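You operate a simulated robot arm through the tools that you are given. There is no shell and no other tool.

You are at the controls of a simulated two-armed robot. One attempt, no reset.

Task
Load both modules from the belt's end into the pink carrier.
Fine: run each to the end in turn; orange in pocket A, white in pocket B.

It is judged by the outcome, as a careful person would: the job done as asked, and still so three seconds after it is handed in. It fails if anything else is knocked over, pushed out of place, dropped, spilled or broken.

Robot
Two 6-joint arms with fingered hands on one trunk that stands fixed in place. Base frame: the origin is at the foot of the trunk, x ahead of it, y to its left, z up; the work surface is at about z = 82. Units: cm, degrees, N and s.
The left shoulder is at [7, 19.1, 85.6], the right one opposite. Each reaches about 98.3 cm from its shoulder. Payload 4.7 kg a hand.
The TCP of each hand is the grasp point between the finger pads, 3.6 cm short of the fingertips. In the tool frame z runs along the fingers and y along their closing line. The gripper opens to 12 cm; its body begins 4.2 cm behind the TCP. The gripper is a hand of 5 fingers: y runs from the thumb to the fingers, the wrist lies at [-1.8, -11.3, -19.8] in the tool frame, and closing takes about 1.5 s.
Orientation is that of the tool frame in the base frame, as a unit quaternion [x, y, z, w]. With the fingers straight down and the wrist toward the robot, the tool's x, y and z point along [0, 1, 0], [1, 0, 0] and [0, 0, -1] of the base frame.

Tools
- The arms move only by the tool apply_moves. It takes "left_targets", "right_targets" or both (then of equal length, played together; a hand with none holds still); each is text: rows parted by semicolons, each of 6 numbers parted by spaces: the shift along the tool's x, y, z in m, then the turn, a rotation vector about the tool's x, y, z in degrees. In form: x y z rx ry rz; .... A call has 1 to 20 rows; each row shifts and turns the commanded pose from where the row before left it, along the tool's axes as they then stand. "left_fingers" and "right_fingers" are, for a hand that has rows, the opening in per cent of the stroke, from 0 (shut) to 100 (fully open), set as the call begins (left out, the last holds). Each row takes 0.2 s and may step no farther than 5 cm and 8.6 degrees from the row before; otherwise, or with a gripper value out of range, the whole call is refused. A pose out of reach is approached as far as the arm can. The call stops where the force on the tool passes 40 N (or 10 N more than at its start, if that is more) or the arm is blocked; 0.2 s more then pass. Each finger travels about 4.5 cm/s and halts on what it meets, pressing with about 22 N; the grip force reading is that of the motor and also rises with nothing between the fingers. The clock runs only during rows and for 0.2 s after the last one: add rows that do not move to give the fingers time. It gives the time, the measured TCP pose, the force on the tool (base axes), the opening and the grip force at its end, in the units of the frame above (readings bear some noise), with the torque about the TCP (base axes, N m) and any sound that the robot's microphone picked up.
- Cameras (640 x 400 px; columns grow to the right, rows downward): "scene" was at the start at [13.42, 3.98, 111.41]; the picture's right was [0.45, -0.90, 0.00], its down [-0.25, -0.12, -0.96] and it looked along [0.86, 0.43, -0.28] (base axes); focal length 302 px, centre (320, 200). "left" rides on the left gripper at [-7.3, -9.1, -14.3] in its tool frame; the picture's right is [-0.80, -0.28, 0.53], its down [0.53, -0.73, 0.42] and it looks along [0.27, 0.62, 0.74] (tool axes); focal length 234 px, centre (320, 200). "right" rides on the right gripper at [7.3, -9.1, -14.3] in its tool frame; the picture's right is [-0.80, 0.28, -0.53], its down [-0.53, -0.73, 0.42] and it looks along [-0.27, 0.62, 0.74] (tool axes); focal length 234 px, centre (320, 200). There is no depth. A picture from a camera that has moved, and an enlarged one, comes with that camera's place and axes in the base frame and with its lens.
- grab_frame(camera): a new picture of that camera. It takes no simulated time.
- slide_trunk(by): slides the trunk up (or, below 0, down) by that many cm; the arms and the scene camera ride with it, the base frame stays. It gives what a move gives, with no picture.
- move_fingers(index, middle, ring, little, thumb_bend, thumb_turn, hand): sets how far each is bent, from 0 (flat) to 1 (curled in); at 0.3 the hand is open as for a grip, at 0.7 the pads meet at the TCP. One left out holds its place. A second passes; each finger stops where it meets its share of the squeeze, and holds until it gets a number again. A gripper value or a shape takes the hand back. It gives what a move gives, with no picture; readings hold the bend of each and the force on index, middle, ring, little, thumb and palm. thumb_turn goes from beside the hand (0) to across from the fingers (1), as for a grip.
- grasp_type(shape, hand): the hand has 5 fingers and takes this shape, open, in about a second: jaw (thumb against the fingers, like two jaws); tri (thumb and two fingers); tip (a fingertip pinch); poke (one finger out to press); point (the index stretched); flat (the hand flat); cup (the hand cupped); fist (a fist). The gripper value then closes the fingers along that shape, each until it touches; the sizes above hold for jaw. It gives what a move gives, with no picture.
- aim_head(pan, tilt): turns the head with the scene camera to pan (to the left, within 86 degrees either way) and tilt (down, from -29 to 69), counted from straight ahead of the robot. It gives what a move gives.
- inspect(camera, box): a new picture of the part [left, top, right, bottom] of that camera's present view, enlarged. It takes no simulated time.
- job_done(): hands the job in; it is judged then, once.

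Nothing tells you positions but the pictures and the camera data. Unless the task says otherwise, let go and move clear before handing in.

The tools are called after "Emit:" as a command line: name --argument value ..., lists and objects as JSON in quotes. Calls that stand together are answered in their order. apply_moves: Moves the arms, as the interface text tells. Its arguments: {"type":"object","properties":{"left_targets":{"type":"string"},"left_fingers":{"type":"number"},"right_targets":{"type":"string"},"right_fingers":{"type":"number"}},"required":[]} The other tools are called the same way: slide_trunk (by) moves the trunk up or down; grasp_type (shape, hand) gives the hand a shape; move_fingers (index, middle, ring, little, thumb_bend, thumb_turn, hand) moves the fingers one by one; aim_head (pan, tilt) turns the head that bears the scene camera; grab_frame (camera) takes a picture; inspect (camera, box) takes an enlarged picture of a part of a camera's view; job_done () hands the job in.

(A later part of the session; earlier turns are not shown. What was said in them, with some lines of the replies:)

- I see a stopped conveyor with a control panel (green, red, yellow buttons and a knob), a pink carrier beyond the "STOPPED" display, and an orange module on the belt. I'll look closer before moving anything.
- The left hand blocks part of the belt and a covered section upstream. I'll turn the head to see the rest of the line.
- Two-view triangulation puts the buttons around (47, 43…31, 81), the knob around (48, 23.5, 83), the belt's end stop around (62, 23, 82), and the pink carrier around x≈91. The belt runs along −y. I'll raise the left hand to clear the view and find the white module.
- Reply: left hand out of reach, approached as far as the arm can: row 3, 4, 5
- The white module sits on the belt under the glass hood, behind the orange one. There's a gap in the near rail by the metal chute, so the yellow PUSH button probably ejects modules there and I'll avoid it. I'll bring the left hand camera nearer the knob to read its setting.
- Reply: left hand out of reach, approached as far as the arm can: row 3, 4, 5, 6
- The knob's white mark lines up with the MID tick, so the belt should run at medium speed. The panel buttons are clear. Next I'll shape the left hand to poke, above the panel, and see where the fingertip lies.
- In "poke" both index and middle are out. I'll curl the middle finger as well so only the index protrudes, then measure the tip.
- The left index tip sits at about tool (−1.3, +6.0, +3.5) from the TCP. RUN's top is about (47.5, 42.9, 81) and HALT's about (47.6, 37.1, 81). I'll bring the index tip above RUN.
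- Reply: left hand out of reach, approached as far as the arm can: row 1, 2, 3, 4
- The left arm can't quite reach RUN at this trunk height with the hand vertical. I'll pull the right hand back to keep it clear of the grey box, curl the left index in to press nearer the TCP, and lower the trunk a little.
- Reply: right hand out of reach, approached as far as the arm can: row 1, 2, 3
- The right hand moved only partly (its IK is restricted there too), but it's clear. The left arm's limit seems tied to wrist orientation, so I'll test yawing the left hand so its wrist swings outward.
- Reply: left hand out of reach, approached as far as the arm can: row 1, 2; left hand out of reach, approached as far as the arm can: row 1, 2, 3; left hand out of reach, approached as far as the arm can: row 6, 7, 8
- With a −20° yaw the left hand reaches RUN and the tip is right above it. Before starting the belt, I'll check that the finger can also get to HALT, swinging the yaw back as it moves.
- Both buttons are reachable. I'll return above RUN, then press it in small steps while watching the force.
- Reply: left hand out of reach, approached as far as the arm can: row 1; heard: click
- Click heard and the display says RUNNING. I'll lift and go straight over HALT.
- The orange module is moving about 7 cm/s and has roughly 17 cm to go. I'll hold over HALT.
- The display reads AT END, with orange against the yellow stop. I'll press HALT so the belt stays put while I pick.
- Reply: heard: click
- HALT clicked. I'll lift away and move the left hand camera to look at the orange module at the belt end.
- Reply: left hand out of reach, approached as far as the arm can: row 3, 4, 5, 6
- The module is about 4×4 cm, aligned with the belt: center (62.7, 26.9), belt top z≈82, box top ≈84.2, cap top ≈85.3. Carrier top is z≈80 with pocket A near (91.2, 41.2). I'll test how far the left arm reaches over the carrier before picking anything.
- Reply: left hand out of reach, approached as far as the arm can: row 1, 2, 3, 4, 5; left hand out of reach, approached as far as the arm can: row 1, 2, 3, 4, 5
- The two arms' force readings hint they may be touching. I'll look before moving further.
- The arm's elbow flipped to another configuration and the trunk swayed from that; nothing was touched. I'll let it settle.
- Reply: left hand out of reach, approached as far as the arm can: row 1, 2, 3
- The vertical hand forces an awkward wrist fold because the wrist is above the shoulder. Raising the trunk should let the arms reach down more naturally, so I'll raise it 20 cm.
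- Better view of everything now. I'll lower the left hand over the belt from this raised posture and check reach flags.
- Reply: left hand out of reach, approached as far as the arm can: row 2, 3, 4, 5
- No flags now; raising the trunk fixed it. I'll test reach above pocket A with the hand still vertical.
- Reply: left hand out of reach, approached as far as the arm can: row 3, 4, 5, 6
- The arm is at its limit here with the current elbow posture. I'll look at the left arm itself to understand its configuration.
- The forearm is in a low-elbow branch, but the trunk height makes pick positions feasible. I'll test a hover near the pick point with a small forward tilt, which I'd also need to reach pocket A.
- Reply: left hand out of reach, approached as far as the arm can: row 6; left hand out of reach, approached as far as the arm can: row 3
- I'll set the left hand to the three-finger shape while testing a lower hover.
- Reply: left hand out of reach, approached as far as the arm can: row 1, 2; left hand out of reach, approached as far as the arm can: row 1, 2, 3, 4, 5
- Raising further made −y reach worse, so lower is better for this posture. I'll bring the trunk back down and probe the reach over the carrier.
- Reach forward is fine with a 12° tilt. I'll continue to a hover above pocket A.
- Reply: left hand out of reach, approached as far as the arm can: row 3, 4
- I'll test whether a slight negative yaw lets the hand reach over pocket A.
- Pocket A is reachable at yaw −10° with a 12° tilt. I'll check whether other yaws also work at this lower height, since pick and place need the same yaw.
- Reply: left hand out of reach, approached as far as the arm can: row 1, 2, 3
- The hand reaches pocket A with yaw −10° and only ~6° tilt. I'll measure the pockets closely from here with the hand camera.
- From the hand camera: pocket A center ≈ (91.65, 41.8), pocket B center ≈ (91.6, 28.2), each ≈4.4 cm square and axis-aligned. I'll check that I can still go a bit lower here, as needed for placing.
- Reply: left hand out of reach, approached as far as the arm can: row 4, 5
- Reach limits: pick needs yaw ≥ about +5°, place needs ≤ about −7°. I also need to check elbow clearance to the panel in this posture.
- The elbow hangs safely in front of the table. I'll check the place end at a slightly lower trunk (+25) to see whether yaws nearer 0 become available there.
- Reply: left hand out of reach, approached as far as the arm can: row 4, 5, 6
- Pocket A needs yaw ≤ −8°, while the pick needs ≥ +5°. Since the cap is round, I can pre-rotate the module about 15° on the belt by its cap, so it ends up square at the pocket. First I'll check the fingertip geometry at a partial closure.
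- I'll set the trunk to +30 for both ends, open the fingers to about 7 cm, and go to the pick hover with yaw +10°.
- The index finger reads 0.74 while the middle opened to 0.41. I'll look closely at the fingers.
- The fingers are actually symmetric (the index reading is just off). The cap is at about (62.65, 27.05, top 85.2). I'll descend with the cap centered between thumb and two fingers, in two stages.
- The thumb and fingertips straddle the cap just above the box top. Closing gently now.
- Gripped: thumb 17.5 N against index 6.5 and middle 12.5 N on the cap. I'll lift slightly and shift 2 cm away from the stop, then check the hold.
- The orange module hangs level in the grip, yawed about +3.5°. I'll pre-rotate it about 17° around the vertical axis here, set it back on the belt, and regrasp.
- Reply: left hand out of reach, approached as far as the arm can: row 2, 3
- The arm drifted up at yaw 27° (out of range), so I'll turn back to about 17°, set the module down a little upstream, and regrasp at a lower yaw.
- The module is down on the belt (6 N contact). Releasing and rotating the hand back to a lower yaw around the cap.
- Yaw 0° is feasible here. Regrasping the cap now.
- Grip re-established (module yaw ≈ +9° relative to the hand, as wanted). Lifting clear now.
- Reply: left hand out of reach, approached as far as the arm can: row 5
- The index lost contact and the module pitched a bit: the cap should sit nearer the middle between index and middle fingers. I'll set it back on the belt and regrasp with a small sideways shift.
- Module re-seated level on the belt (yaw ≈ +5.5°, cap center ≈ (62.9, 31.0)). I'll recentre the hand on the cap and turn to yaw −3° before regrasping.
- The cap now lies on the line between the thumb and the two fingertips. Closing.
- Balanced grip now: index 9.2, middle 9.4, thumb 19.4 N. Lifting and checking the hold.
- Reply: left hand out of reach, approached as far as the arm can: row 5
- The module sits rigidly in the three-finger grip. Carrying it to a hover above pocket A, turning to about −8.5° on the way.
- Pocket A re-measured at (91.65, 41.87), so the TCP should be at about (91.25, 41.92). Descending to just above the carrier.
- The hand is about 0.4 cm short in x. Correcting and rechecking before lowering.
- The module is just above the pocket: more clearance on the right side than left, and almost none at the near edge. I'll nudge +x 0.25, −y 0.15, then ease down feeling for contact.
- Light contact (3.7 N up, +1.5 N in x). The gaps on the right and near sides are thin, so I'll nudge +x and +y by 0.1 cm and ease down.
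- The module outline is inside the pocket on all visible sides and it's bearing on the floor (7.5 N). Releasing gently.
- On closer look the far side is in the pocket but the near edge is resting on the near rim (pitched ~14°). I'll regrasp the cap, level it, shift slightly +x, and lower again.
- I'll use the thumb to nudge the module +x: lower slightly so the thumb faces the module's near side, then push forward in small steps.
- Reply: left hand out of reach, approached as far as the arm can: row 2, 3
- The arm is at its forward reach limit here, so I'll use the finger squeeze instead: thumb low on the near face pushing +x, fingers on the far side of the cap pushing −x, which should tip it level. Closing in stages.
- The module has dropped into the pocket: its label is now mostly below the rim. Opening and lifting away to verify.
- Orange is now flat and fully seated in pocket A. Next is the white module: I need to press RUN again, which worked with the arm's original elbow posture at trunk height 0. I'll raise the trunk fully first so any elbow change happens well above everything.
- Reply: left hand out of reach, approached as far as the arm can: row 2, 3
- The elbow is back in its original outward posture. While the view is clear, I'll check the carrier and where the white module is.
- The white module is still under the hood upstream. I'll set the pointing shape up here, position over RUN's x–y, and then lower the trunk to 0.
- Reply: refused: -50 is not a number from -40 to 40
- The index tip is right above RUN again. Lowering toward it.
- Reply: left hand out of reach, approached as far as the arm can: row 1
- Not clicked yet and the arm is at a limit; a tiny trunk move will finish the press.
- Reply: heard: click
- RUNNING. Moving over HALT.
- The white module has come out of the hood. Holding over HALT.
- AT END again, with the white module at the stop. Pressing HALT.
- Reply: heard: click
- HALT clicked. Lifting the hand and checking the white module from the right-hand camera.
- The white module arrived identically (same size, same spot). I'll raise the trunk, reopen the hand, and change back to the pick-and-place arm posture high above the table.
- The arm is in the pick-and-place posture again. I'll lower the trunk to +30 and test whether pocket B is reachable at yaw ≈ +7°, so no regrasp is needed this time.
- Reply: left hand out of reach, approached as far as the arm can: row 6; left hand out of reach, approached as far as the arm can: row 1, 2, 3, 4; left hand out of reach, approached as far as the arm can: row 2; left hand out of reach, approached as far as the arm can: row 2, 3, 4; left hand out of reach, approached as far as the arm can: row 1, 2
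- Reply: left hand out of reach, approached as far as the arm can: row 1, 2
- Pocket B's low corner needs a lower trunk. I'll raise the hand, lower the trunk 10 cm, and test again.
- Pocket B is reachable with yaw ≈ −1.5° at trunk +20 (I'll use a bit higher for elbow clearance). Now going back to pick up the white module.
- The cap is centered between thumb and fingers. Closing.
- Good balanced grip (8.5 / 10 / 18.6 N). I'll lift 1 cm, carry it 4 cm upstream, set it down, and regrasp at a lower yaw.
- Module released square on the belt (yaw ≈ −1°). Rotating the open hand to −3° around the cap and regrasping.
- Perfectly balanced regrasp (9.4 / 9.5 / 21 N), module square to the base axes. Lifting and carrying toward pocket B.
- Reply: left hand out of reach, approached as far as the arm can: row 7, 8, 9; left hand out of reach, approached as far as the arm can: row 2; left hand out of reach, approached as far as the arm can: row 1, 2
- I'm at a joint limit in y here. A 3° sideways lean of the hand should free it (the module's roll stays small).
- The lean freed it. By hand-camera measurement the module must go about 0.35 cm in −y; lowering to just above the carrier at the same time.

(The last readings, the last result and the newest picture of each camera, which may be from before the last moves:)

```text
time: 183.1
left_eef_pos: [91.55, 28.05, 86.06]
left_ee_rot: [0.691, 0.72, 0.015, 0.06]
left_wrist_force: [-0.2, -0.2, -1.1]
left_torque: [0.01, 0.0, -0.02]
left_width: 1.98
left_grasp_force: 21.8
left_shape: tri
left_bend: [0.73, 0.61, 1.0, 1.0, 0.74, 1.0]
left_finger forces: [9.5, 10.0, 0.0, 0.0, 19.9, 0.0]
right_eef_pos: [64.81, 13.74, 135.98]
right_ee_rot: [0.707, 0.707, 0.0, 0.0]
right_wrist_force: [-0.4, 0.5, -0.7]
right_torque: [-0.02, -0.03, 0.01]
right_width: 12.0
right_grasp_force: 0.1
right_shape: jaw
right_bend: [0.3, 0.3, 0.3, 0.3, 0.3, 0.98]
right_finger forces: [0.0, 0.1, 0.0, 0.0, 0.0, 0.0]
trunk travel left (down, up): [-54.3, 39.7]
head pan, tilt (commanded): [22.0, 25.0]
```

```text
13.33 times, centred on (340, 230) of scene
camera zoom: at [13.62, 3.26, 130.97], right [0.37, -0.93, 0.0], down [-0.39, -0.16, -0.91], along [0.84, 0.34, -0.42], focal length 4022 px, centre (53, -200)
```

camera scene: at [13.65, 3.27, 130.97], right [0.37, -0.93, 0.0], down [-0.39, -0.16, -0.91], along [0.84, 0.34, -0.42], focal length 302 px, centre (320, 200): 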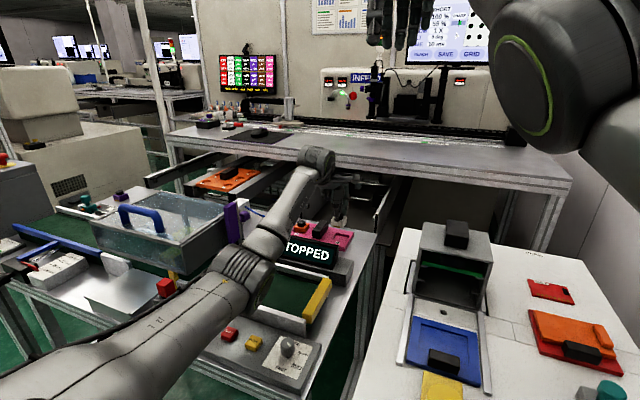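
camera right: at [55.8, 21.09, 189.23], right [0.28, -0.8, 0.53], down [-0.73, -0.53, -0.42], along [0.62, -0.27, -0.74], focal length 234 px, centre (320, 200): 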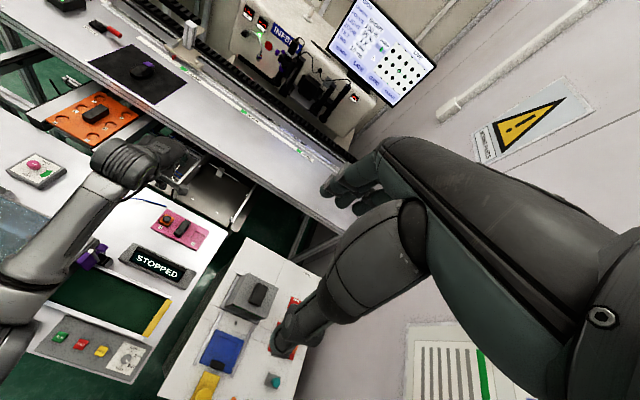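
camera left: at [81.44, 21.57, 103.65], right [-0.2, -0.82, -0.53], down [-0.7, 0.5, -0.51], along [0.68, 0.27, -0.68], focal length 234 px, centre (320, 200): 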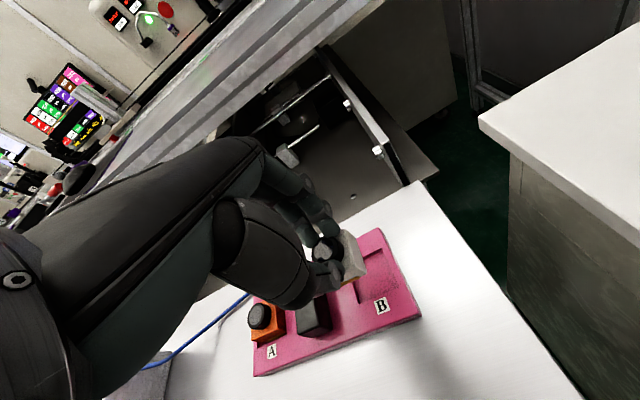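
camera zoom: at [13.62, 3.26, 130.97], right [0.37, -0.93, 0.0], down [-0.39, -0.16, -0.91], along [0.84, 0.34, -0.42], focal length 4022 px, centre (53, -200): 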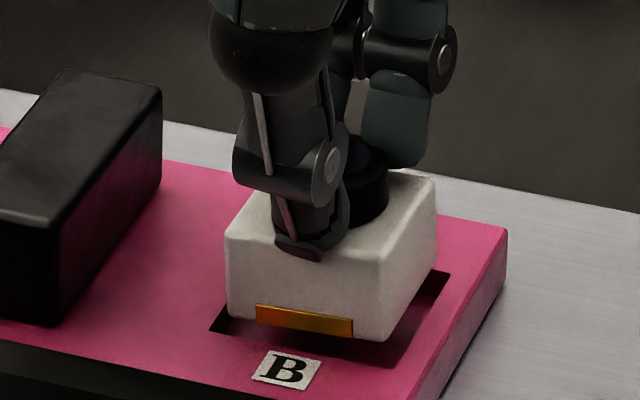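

Emit:
apply_moves --left_targets "-0.0008 -0.0009 0.0045 0 0 0; 0 0 0 0 0 0"

Emit:
inspect --camera "left" --box '[320, 230, 400, 300]'

Emit:
inspect --camera "scene" --box '[320, 215, 360, 245]'

```text
time: 183.7
left_eef_pos: [91.56, 28.08, 85.59]
left_ee_rot: [0.691, 0.72, 0.014, 0.06]
left_wrist_force: [-0.3, -0.4, 0.0]
left_torque: [0.0, -0.01, 0.01]
left_width: 1.94
left_grasp_force: 22.2
left_shape: tri
left_bend: [0.73, 0.61, 1.0, 1.0, 0.74, 1.0]
left_finger forces: [9.4, 10.1, 0.1, 0.1, 20.0, 0.1]
right_eef_pos: [64.8, 13.8, 135.99]
right_ee_rot: [0.707, 0.707, 0.0, -0.001]
right_wrist_force: [-0.4, 0.1, 0.3]
right_torque: [-0.02, 0.01, -0.02]
right_width: 11.98
right_grasp_force: 0.1
right_shape: jaw
right_bend: [0.3, 0.3, 0.3, 0.3, 0.3, 0.98]
right_finger forces: [0.1, 0.0, 0.0, 0.0, 0.0, 0.1]
trunk travel left (down, up): [-54.3, 39.7]
head pan, tilt (commanded): [22.0, 25.0]
```

```text
5.71 times, centred on (360, 265) of left
camera zoom: at [81.0, 21.31, 99.4], right [-0.19, -0.85, -0.5], down [-0.7, 0.47, -0.53], along [0.69, 0.25, -0.68], focal length 1338 px, centre (91, -171)
```

zoom: 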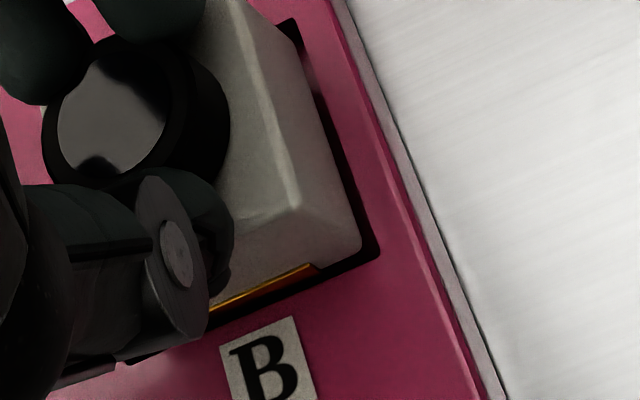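

```text
13.33 times, centred on (340, 230) of scene
camera zoom: at [13.63, 3.26, 130.97], right [0.37, -0.93, 0.0], down [-0.39, -0.16, -0.91], along [0.84, 0.34, -0.42], focal length 4022 px, centre (53, -200)
```

zoom: 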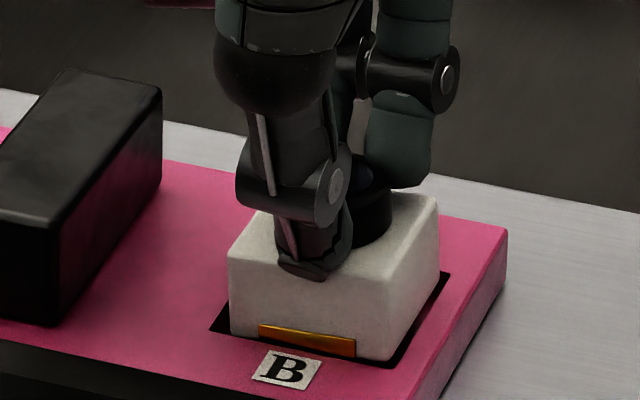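

The outline is inside the pocket with gaps all round and no contact yet. Continuing down.

Emit:
apply_moves --left_targets "0.0002 -0.0004 0.003 0 0 0; 0 0 0 0 0 0"

Emit:
inspect --camera "scene" --box '[320, 215, 360, 245]'

Emit:
inspect --camera "left" --box '[320, 230, 400, 300]'

```text
time: 184.3
left_eef_pos: [91.45, 28.13, 85.29]
left_ee_rot: [0.691, 0.72, 0.014, 0.059]
left_wrist_force: [-0.2, 0.4, -1.0]
left_torque: [-0.02, 0.04, 0.02]
left_width: 1.95
left_grasp_force: 22.4
left_shape: tri
left_bend: [0.73, 0.61, 1.0, 1.0, 0.74, 1.0]
left_finger forces: [9.4, 9.9, 0.0, 0.1, 19.9, 0.0]
right_eef_pos: [64.93, 13.78, 136.14]
right_ee_rot: [0.707, 0.707, 0.001, 0.0]
right_wrist_force: [-0.3, -0.1, -0.5]
right_torque: [0.0, -0.02, 0.02]
right_width: 12.0
right_grasp_force: 0.1
right_shape: jaw
right_bend: [0.3, 0.3, 0.3, 0.3, 0.3, 0.98]
right_finger forces: [0.0, 0.0, 0.0, 0.1, 0.0, 0.0]
trunk travel left (down, up): [-54.3, 39.7]
head pan, tilt (commanded): [22.0, 25.0]
```

```text
13.33 times, centred on (340, 230) of scene
camera zoom: at [13.63, 3.26, 130.97], right [0.37, -0.93, 0.0], down [-0.39, -0.16, -0.91], along [0.84, 0.34, -0.42], focal length 4022 px, centre (53, -200)
```

zoom: 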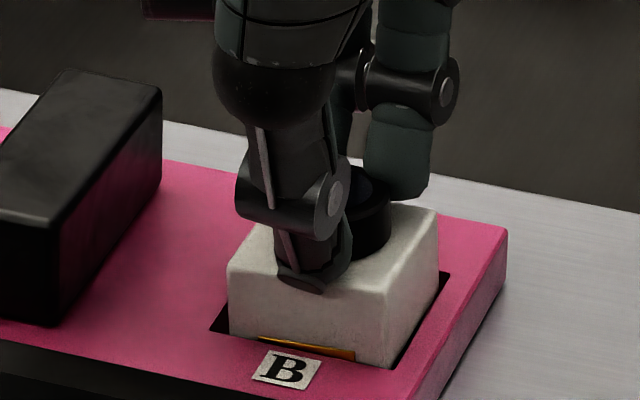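

```text
5.71 times, centred on (360, 265) of left
camera zoom: at [80.95, 21.3, 99.09], right [-0.19, -0.85, -0.5], down [-0.7, 0.47, -0.53], along [0.69, 0.25, -0.68], focal length 1338 px, centre (91, -171)
```

zoom: 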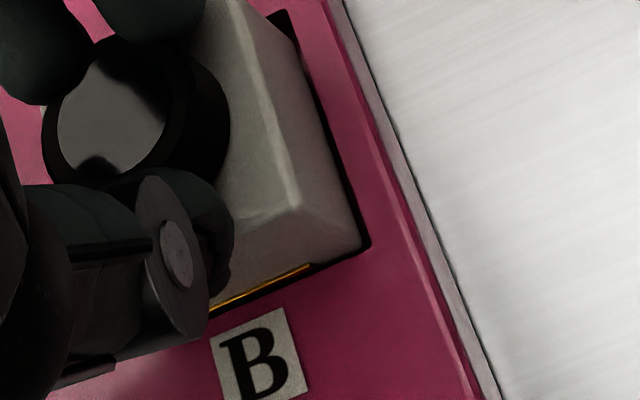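

It's going in (the label is disappearing below the rim). Continue until it touches the floor.

Emit:
apply_moves --left_targets "0 -0.0001 0.002 0 0 0; 0 -0.0001 0.002 0 0 0; 0 0 0 0 0 0"

Emit:
inspect --camera "scene" --box '[320, 215, 360, 245]'

Emit:
inspect --camera "left" --box '[320, 230, 400, 300]'

```text
time: 185.1
left_eef_pos: [91.44, 27.95, 84.98]
left_ee_rot: [0.691, 0.72, 0.015, 0.06]
left_wrist_force: [-0.2, -0.6, 1.8]
left_torque: [0.0, 0.08, 0.01]
left_width: 1.95
left_grasp_force: 21.9
left_shape: tri
left_bend: [0.73, 0.61, 1.0, 1.0, 0.74, 1.0]
left_finger forces: [9.8, 10.3, 0.0, 0.0, 21.8, 0.0]
right_eef_pos: [64.86, 13.71, 135.93]
right_ee_rot: [0.707, 0.708, 0.0, 0.0]
right_wrist_force: [0.7, 0.0, 0.2]
right_torque: [-0.02, -0.01, -0.03]
right_width: 11.99
right_grasp_force: 0.0
right_shape: jaw
right_bend: [0.3, 0.3, 0.3, 0.3, 0.3, 0.98]
right_finger forces: [0.0, 0.1, 0.1, 0.0, 0.0, 0.1]
trunk travel left (down, up): [-54.3, 39.7]
head pan, tilt (commanded): [22.0, 25.0]
```

```text
13.33 times, centred on (340, 230) of scene
camera zoom: at [13.61, 3.24, 130.98], right [0.37, -0.93, 0.0], down [-0.39, -0.16, -0.91], along [0.84, 0.34, -0.42], focal length 4022 px, centre (53, -200)
```

zoom: 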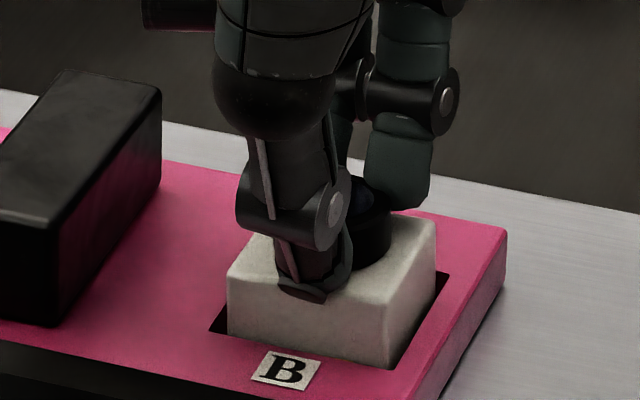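

```text
5.71 times, centred on (360, 265) of left
camera zoom: at [81.02, 21.31, 98.77], right [-0.19, -0.85, -0.5], down [-0.7, 0.47, -0.53], along [0.69, 0.25, -0.68], focal length 1338 px, centre (91, -171)
```

zoom: 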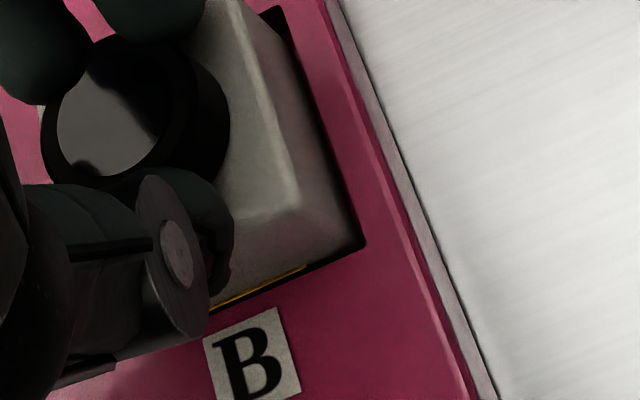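

Floor contact, label fully below the rim. Releasing.

Emit:
apply_moves --left_targets "0 0 0.0005 0 0 0; 0 0 0 0 0 0; 0 0 0 0 0 0; 0 0 0 0 0 0; 0 0 0 0 0 0; 0 0 0 0 0 0; 0 0 0 0 0 0" --left_fingers 55

Emit:
inspect --camera "scene" --box '[320, 215, 360, 245]'

Emit:
inspect --camera "left" --box '[300, 210, 420, 310]'

```text
time: 186.7
left_eef_pos: [91.47, 28.07, 84.94]
left_ee_rot: [0.692, 0.719, 0.016, 0.06]
left_wrist_force: [-0.1, 0.4, -0.3]
left_torque: [0.0, 0.02, 0.01]
left_width: 6.56
left_grasp_force: 0.0
left_shape: tri
left_bend: [0.74, 0.43, 0.99, 0.99, 0.68, 1.0]
left_finger forces: [0.0, 0.1, 0.0, 0.0, 0.0, 0.0]
right_eef_pos: [64.82, 13.83, 136.01]
right_ee_rot: [0.706, 0.708, 0.0, 0.0]
right_wrist_force: [1.0, 0.1, 0.0]
right_torque: [-0.02, -0.01, -0.02]
right_width: 11.99
right_grasp_force: 0.0
right_shape: jaw
right_bend: [0.3, 0.3, 0.3, 0.3, 0.3, 0.98]
right_finger forces: [0.1, 0.1, 0.1, 0.0, 0.0, 0.0]
trunk travel left (down, up): [-54.3, 39.7]
head pan, tilt (commanded): [22.0, 25.0]
```

```text
13.33 times, centred on (340, 230) of scene
camera zoom: at [13.63, 3.26, 130.97], right [0.37, -0.93, 0.0], down [-0.39, -0.16, -0.91], along [0.84, 0.34, -0.42], focal length 4022 px, centre (53, -200)
```

zoom: 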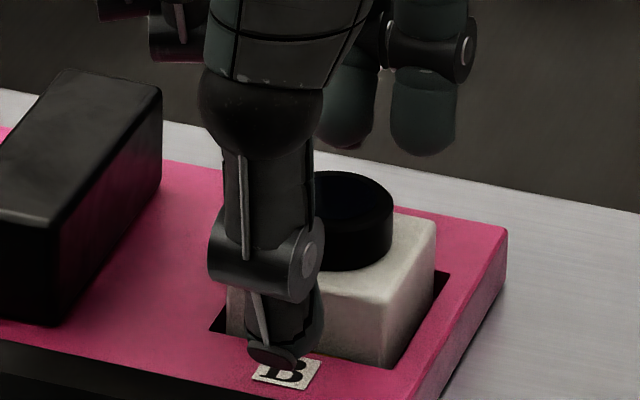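

```text
4.00 times, centred on (360, 260) of left
camera zoom: at [80.99, 21.29, 98.7], right [-0.19, -0.85, -0.5], down [-0.7, 0.47, -0.53], along [0.69, 0.25, -0.68], focal length 937 px, centre (160, -40)
```

zoom: 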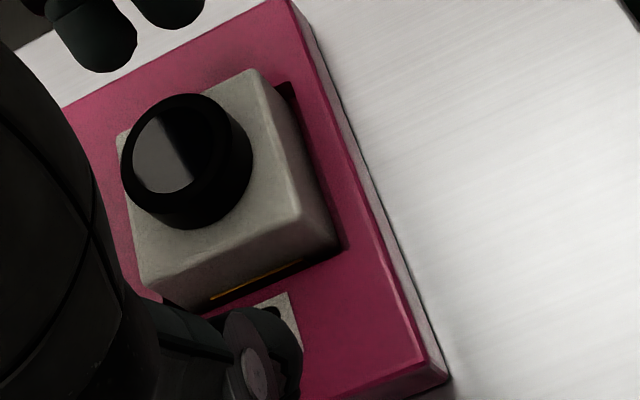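

The white module is seated. Lifting the hand straight off and checking both.

Emit:
apply_moves --left_targets "0 -0.001 -0.01 0 0 0; 0 0 -0.02 0 0 0; 0 0 -0.03 0 0 0; 0 0 -0.03 0 0 0; 0 0 0 0 0 0"

Emit:
inspect --camera "scene" --box '[295, 200, 365, 250]'

Emit:
inspect --camera "left" --box '[240, 210, 440, 350]'

Emit:
inspect --camera "scene" --box '[322, 212, 354, 236]'

```text
time: 187.9
left_eef_pos: [90.43, 28.68, 94.21]
left_ee_rot: [0.691, 0.72, 0.014, 0.06]
left_wrist_force: [-0.4, 0.4, -0.4]
left_torque: [-0.02, 0.02, 0.0]
left_width: 6.57
left_grasp_force: 0.0
left_shape: tri
left_bend: [0.74, 0.43, 0.99, 0.99, 0.68, 1.0]
left_finger forces: [0.1, 0.0, 0.0, 0.1, 0.1, 0.0]
right_eef_pos: [64.99, 13.8, 135.89]
right_ee_rot: [0.707, 0.707, 0.0, 0.0]
right_wrist_force: [0.1, 0.6, -0.1]
right_torque: [0.01, 0.03, 0.02]
right_width: 11.98
right_grasp_force: 0.0
right_shape: jaw
right_bend: [0.3, 0.3, 0.3, 0.3, 0.3, 0.98]
right_finger forces: [0.0, 0.0, 0.0, 0.1, 0.0, 0.0]
trunk travel left (down, up): [-54.3, 39.7]
head pan, tilt (commanded): [22.0, 25.0]
```

```text
8.00 times, centred on (330, 225) of scene
camera zoom: at [13.68, 3.3, 130.96], right [0.37, -0.93, 0.0], down [-0.39, -0.16, -0.91], along [0.84, 0.34, -0.42], focal length 2413 px, centre (240, 0)
```

zoom: 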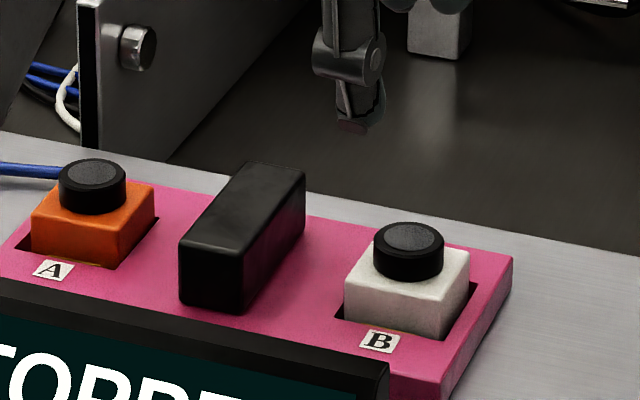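

```text
2.86 times, centred on (340, 280) of left
camera zoom: at [80.01, 21.87, 107.94], right [-0.19, -0.85, -0.5], down [-0.7, 0.47, -0.53], along [0.69, 0.25, -0.69], focal length 669 px, centre (263, -29)
```

zoom: 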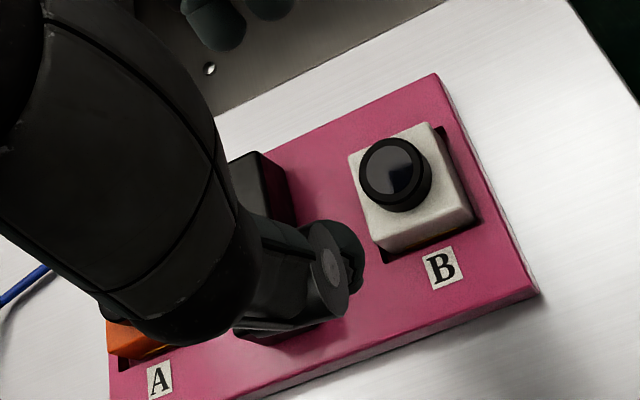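

```text
16.00 times, centred on (338, 224) of scene
camera zoom: at [13.68, 3.3, 130.96], right [0.37, -0.93, 0.0], down [-0.39, -0.16, -0.91], along [0.84, 0.34, -0.42], focal length 4826 px, centre (32, -184)
```

zoom: 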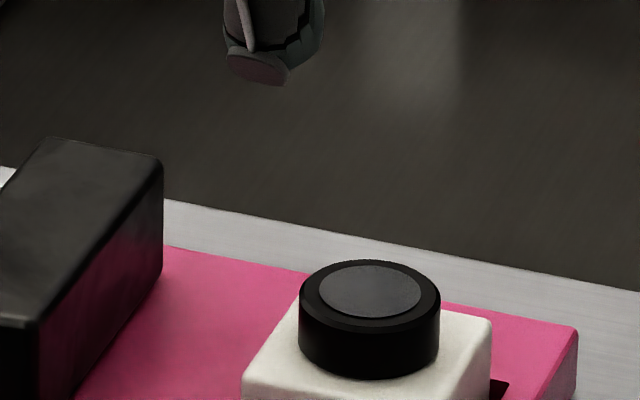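

Emit:
inspect --camera "scene" --box '[292, 214, 324, 238]'

Emit:
inspect --camera "scene" --box '[330, 222, 362, 246]'

Emit:
inspect --camera "right" --box '[130, 120, 270, 220]'

```text
16.00 times, centred on (308, 226) of scene
camera zoom: at [13.68, 3.3, 130.96], right [0.37, -0.93, 0.0], down [-0.39, -0.16, -0.91], along [0.84, 0.34, -0.42], focal length 4826 px, centre (512, -216)
```

zoom: 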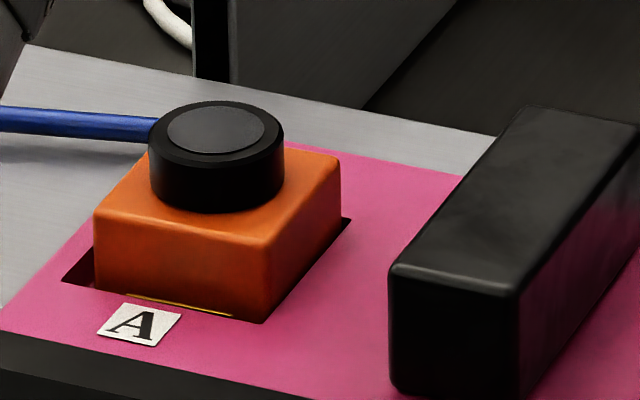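

```text
16.00 times, centred on (346, 234) of scene
camera zoom: at [13.68, 3.3, 130.96], right [0.37, -0.93, 0.0], down [-0.39, -0.16, -0.91], along [0.84, 0.34, -0.42], focal length 4826 px, centre (-96, -344)
```

zoom: 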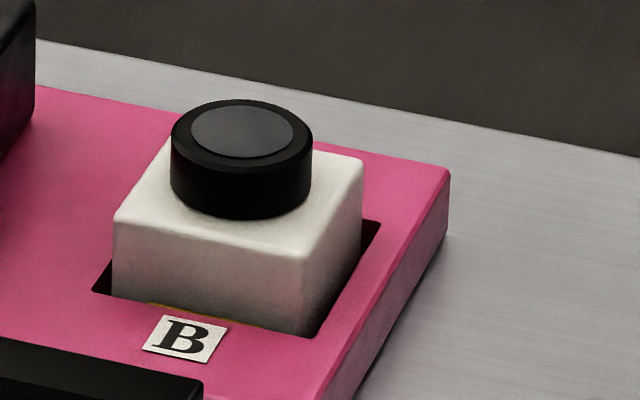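

```text
4.00 times, centred on (200, 170) of right
camera zoom: at [55.84, 21.11, 150.2], right [0.28, -0.8, 0.53], down [-0.73, -0.53, -0.42], along [0.62, -0.27, -0.74], focal length 937 px, centre (800, 320)
```

zoom: 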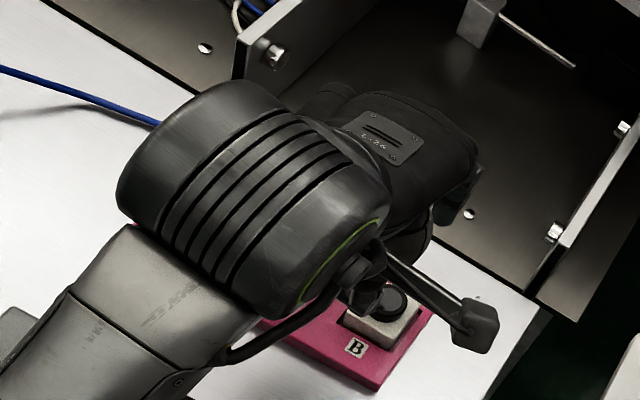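

Both modules sit flat in their pockets: orange in A, white in B. I'll move the arm well clear by raising the trunk, then do a final check of the scene.

Emit:
slide_trunk --by 35

Emit:
apply_moves --left_targets "0 -0.035 -0.02 0 0 0; 0 -0.035 -0.02 0 0 0; 0.005 -0.035 -0.01 0 0 0; 0.005 -0.035 -0.01 0 0 0; 0 0 0 0 0 0"

Emit:
aim_head --pan 25 --tilt 40

Emit:
grab_frame --camera "scene"

Emit:
grab_frame --camera "right"

```text
time: 191.4
left_eef_pos: [90.42, 28.66, 129.14]
left_ee_rot: [0.691, 0.72, 0.015, 0.06]
left_wrist_force: [0.3, 0.3, -0.3]
left_torque: [-0.03, -0.02, -0.04]
left_width: 6.57
left_grasp_force: 0.0
left_shape: tri
left_bend: [0.74, 0.43, 0.99, 0.99, 0.68, 1.0]
left_finger forces: [0.1, 0.1, 0.0, 0.0, 0.0, 0.1]
right_eef_pos: [64.87, 13.74, 171.02]
right_ee_rot: [0.707, 0.707, 0.0, 0.0]
right_wrist_force: [0.4, -0.4, 0.1]
right_torque: [0.04, 0.01, 0.03]
right_width: 11.99
right_grasp_force: 0.0
right_shape: jaw
right_bend: [0.3, 0.3, 0.3, 0.3, 0.3, 0.98]
right_finger forces: [0.0, 0.1, 0.1, 0.0, 0.0, 0.1]
trunk travel left (down, up): [-89.3, 4.7]
head pan, tilt (commanded): [22.0, 25.0]
```

```text
time: 192.6
left_eef_pos: [75.58, 29.34, 133.84]
left_ee_rot: [0.692, 0.719, 0.015, 0.06]
left_wrist_force: [-0.2, 0.7, 0.4]
left_torque: [-0.01, 0.0, -0.01]
left_width: 6.59
left_grasp_force: 0.1
left_shape: tri
left_bend: [0.74, 0.43, 0.99, 0.99, 0.68, 1.0]
left_finger forces: [0.1, 0.0, 0.1, 0.0, 0.0, 0.0]
right_eef_pos: [64.91, 13.84, 171.03]
right_ee_rot: [0.707, 0.707, 0.0, 0.0]
right_wrist_force: [-0.1, -0.2, 0.6]
right_torque: [0.0, 0.01, -0.02]
right_width: 11.98
right_grasp_force: 0.1
right_shape: jaw
right_bend: [0.3, 0.3, 0.3, 0.3, 0.3, 0.98]
right_finger forces: [0.1, 0.0, 0.0, 0.1, 0.0, 0.1]
trunk travel left (down, up): [-89.3, 4.7]
head pan, tilt (commanded): [22.0, 25.0]
```

```text
time: 193.3
left_eef_pos: [75.71, 29.25, 133.83]
left_ee_rot: [0.692, 0.719, 0.015, 0.06]
left_wrist_force: [0.4, -0.3, 0.1]
left_torque: [0.03, -0.02, 0.01]
left_width: 6.59
left_grasp_force: 0.1
left_shape: tri
left_bend: [0.74, 0.43, 0.99, 0.99, 0.68, 1.0]
left_finger forces: [0.1, 0.1, 0.1, 0.0, 0.1, 0.0]
right_eef_pos: [64.9, 13.75, 171.02]
right_ee_rot: [0.707, 0.707, -0.001, -0.001]
right_wrist_force: [-0.1, -0.4, 0.4]
right_torque: [0.0, 0.04, 0.01]
right_width: 11.98
right_grasp_force: 0.0
right_shape: jaw
right_bend: [0.3, 0.3, 0.3, 0.3, 0.3, 0.98]
right_finger forces: [0.1, 0.0, 0.1, 0.0, 0.1, 0.0]
trunk travel left (down, up): [-89.3, 4.7]
head pan, tilt (commanded): [25.0, 40.0]
```

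```text
taken
camera scene: at [12.84, 3.38, 163.64], right [0.42, -0.91, 0.0], down [-0.58, -0.27, -0.77], along [0.69, 0.32, -0.64], focal length 302 px, centre (320, 200)
```

scene: 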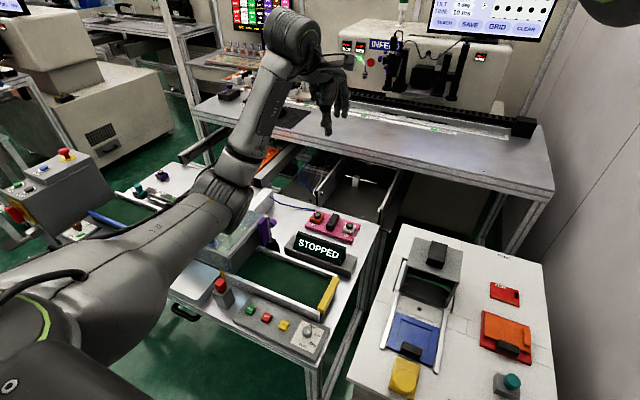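

```text
taken
camera right: at [55.83, 21.05, 185.22], right [0.28, -0.8, 0.53], down [-0.73, -0.53, -0.42], along [0.62, -0.27, -0.74], focal length 234 px, centre (320, 200)
```

right: 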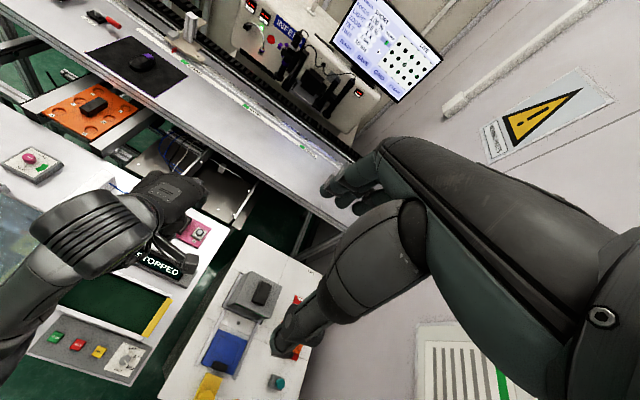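

Emit:
inspect --camera "scene" --box '[280, 195, 370, 260]'

Emit:
inspect --camera "scene" --box '[190, 210, 370, 340]'

```text
6.15 times, centred on (325, 228) of scene
camera zoom: at [12.84, 3.38, 163.64], right [0.42, -0.91, 0.0], down [-0.58, -0.27, -0.77], along [0.69, 0.32, -0.64], focal length 1856 px, centre (289, 31)
```

zoom: 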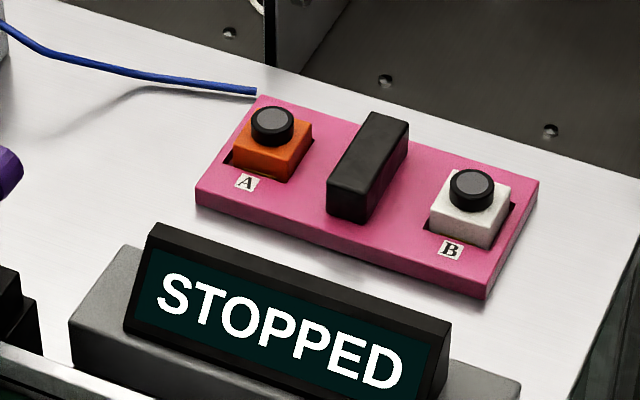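

```text
3.08 times, centred on (280, 275) of scene
camera zoom: at [12.84, 3.38, 163.64], right [0.42, -0.91, 0.0], down [-0.58, -0.27, -0.77], along [0.69, 0.32, -0.64], focal length 928 px, centre (443, -31)
```

zoom: 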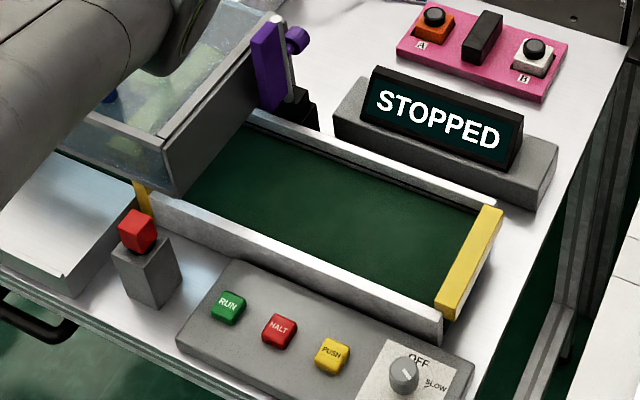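

Orange sits in pocket A and white in pocket B, both flat. The belt is stopped, the carrier hasn't moved, nothing else looks disturbed, and the hands are clear, so I'm handing the job in.

Emit:
job_done

```text
The job is handed in.
```

The job is handed in. Both modules are in the pink carrier: orange in pocket A and white in pocket B, each sitting flat.

- **Running the belt:** I ran each module to the belt's end in turn. I pressed RUN, waited for AT END, then pressed HALT. I left the speed knob at MID and never touched PUSH.
- **Orange:** on the first try its near edge caught on the pocket rim, so I worked it down with the fingers until it was fully seated.
- **White:** it went straight in.
- **State at hand-in:** the belt reads STOPPED, the carrier is where it was, nothing else looked moved, and both hands are clear.
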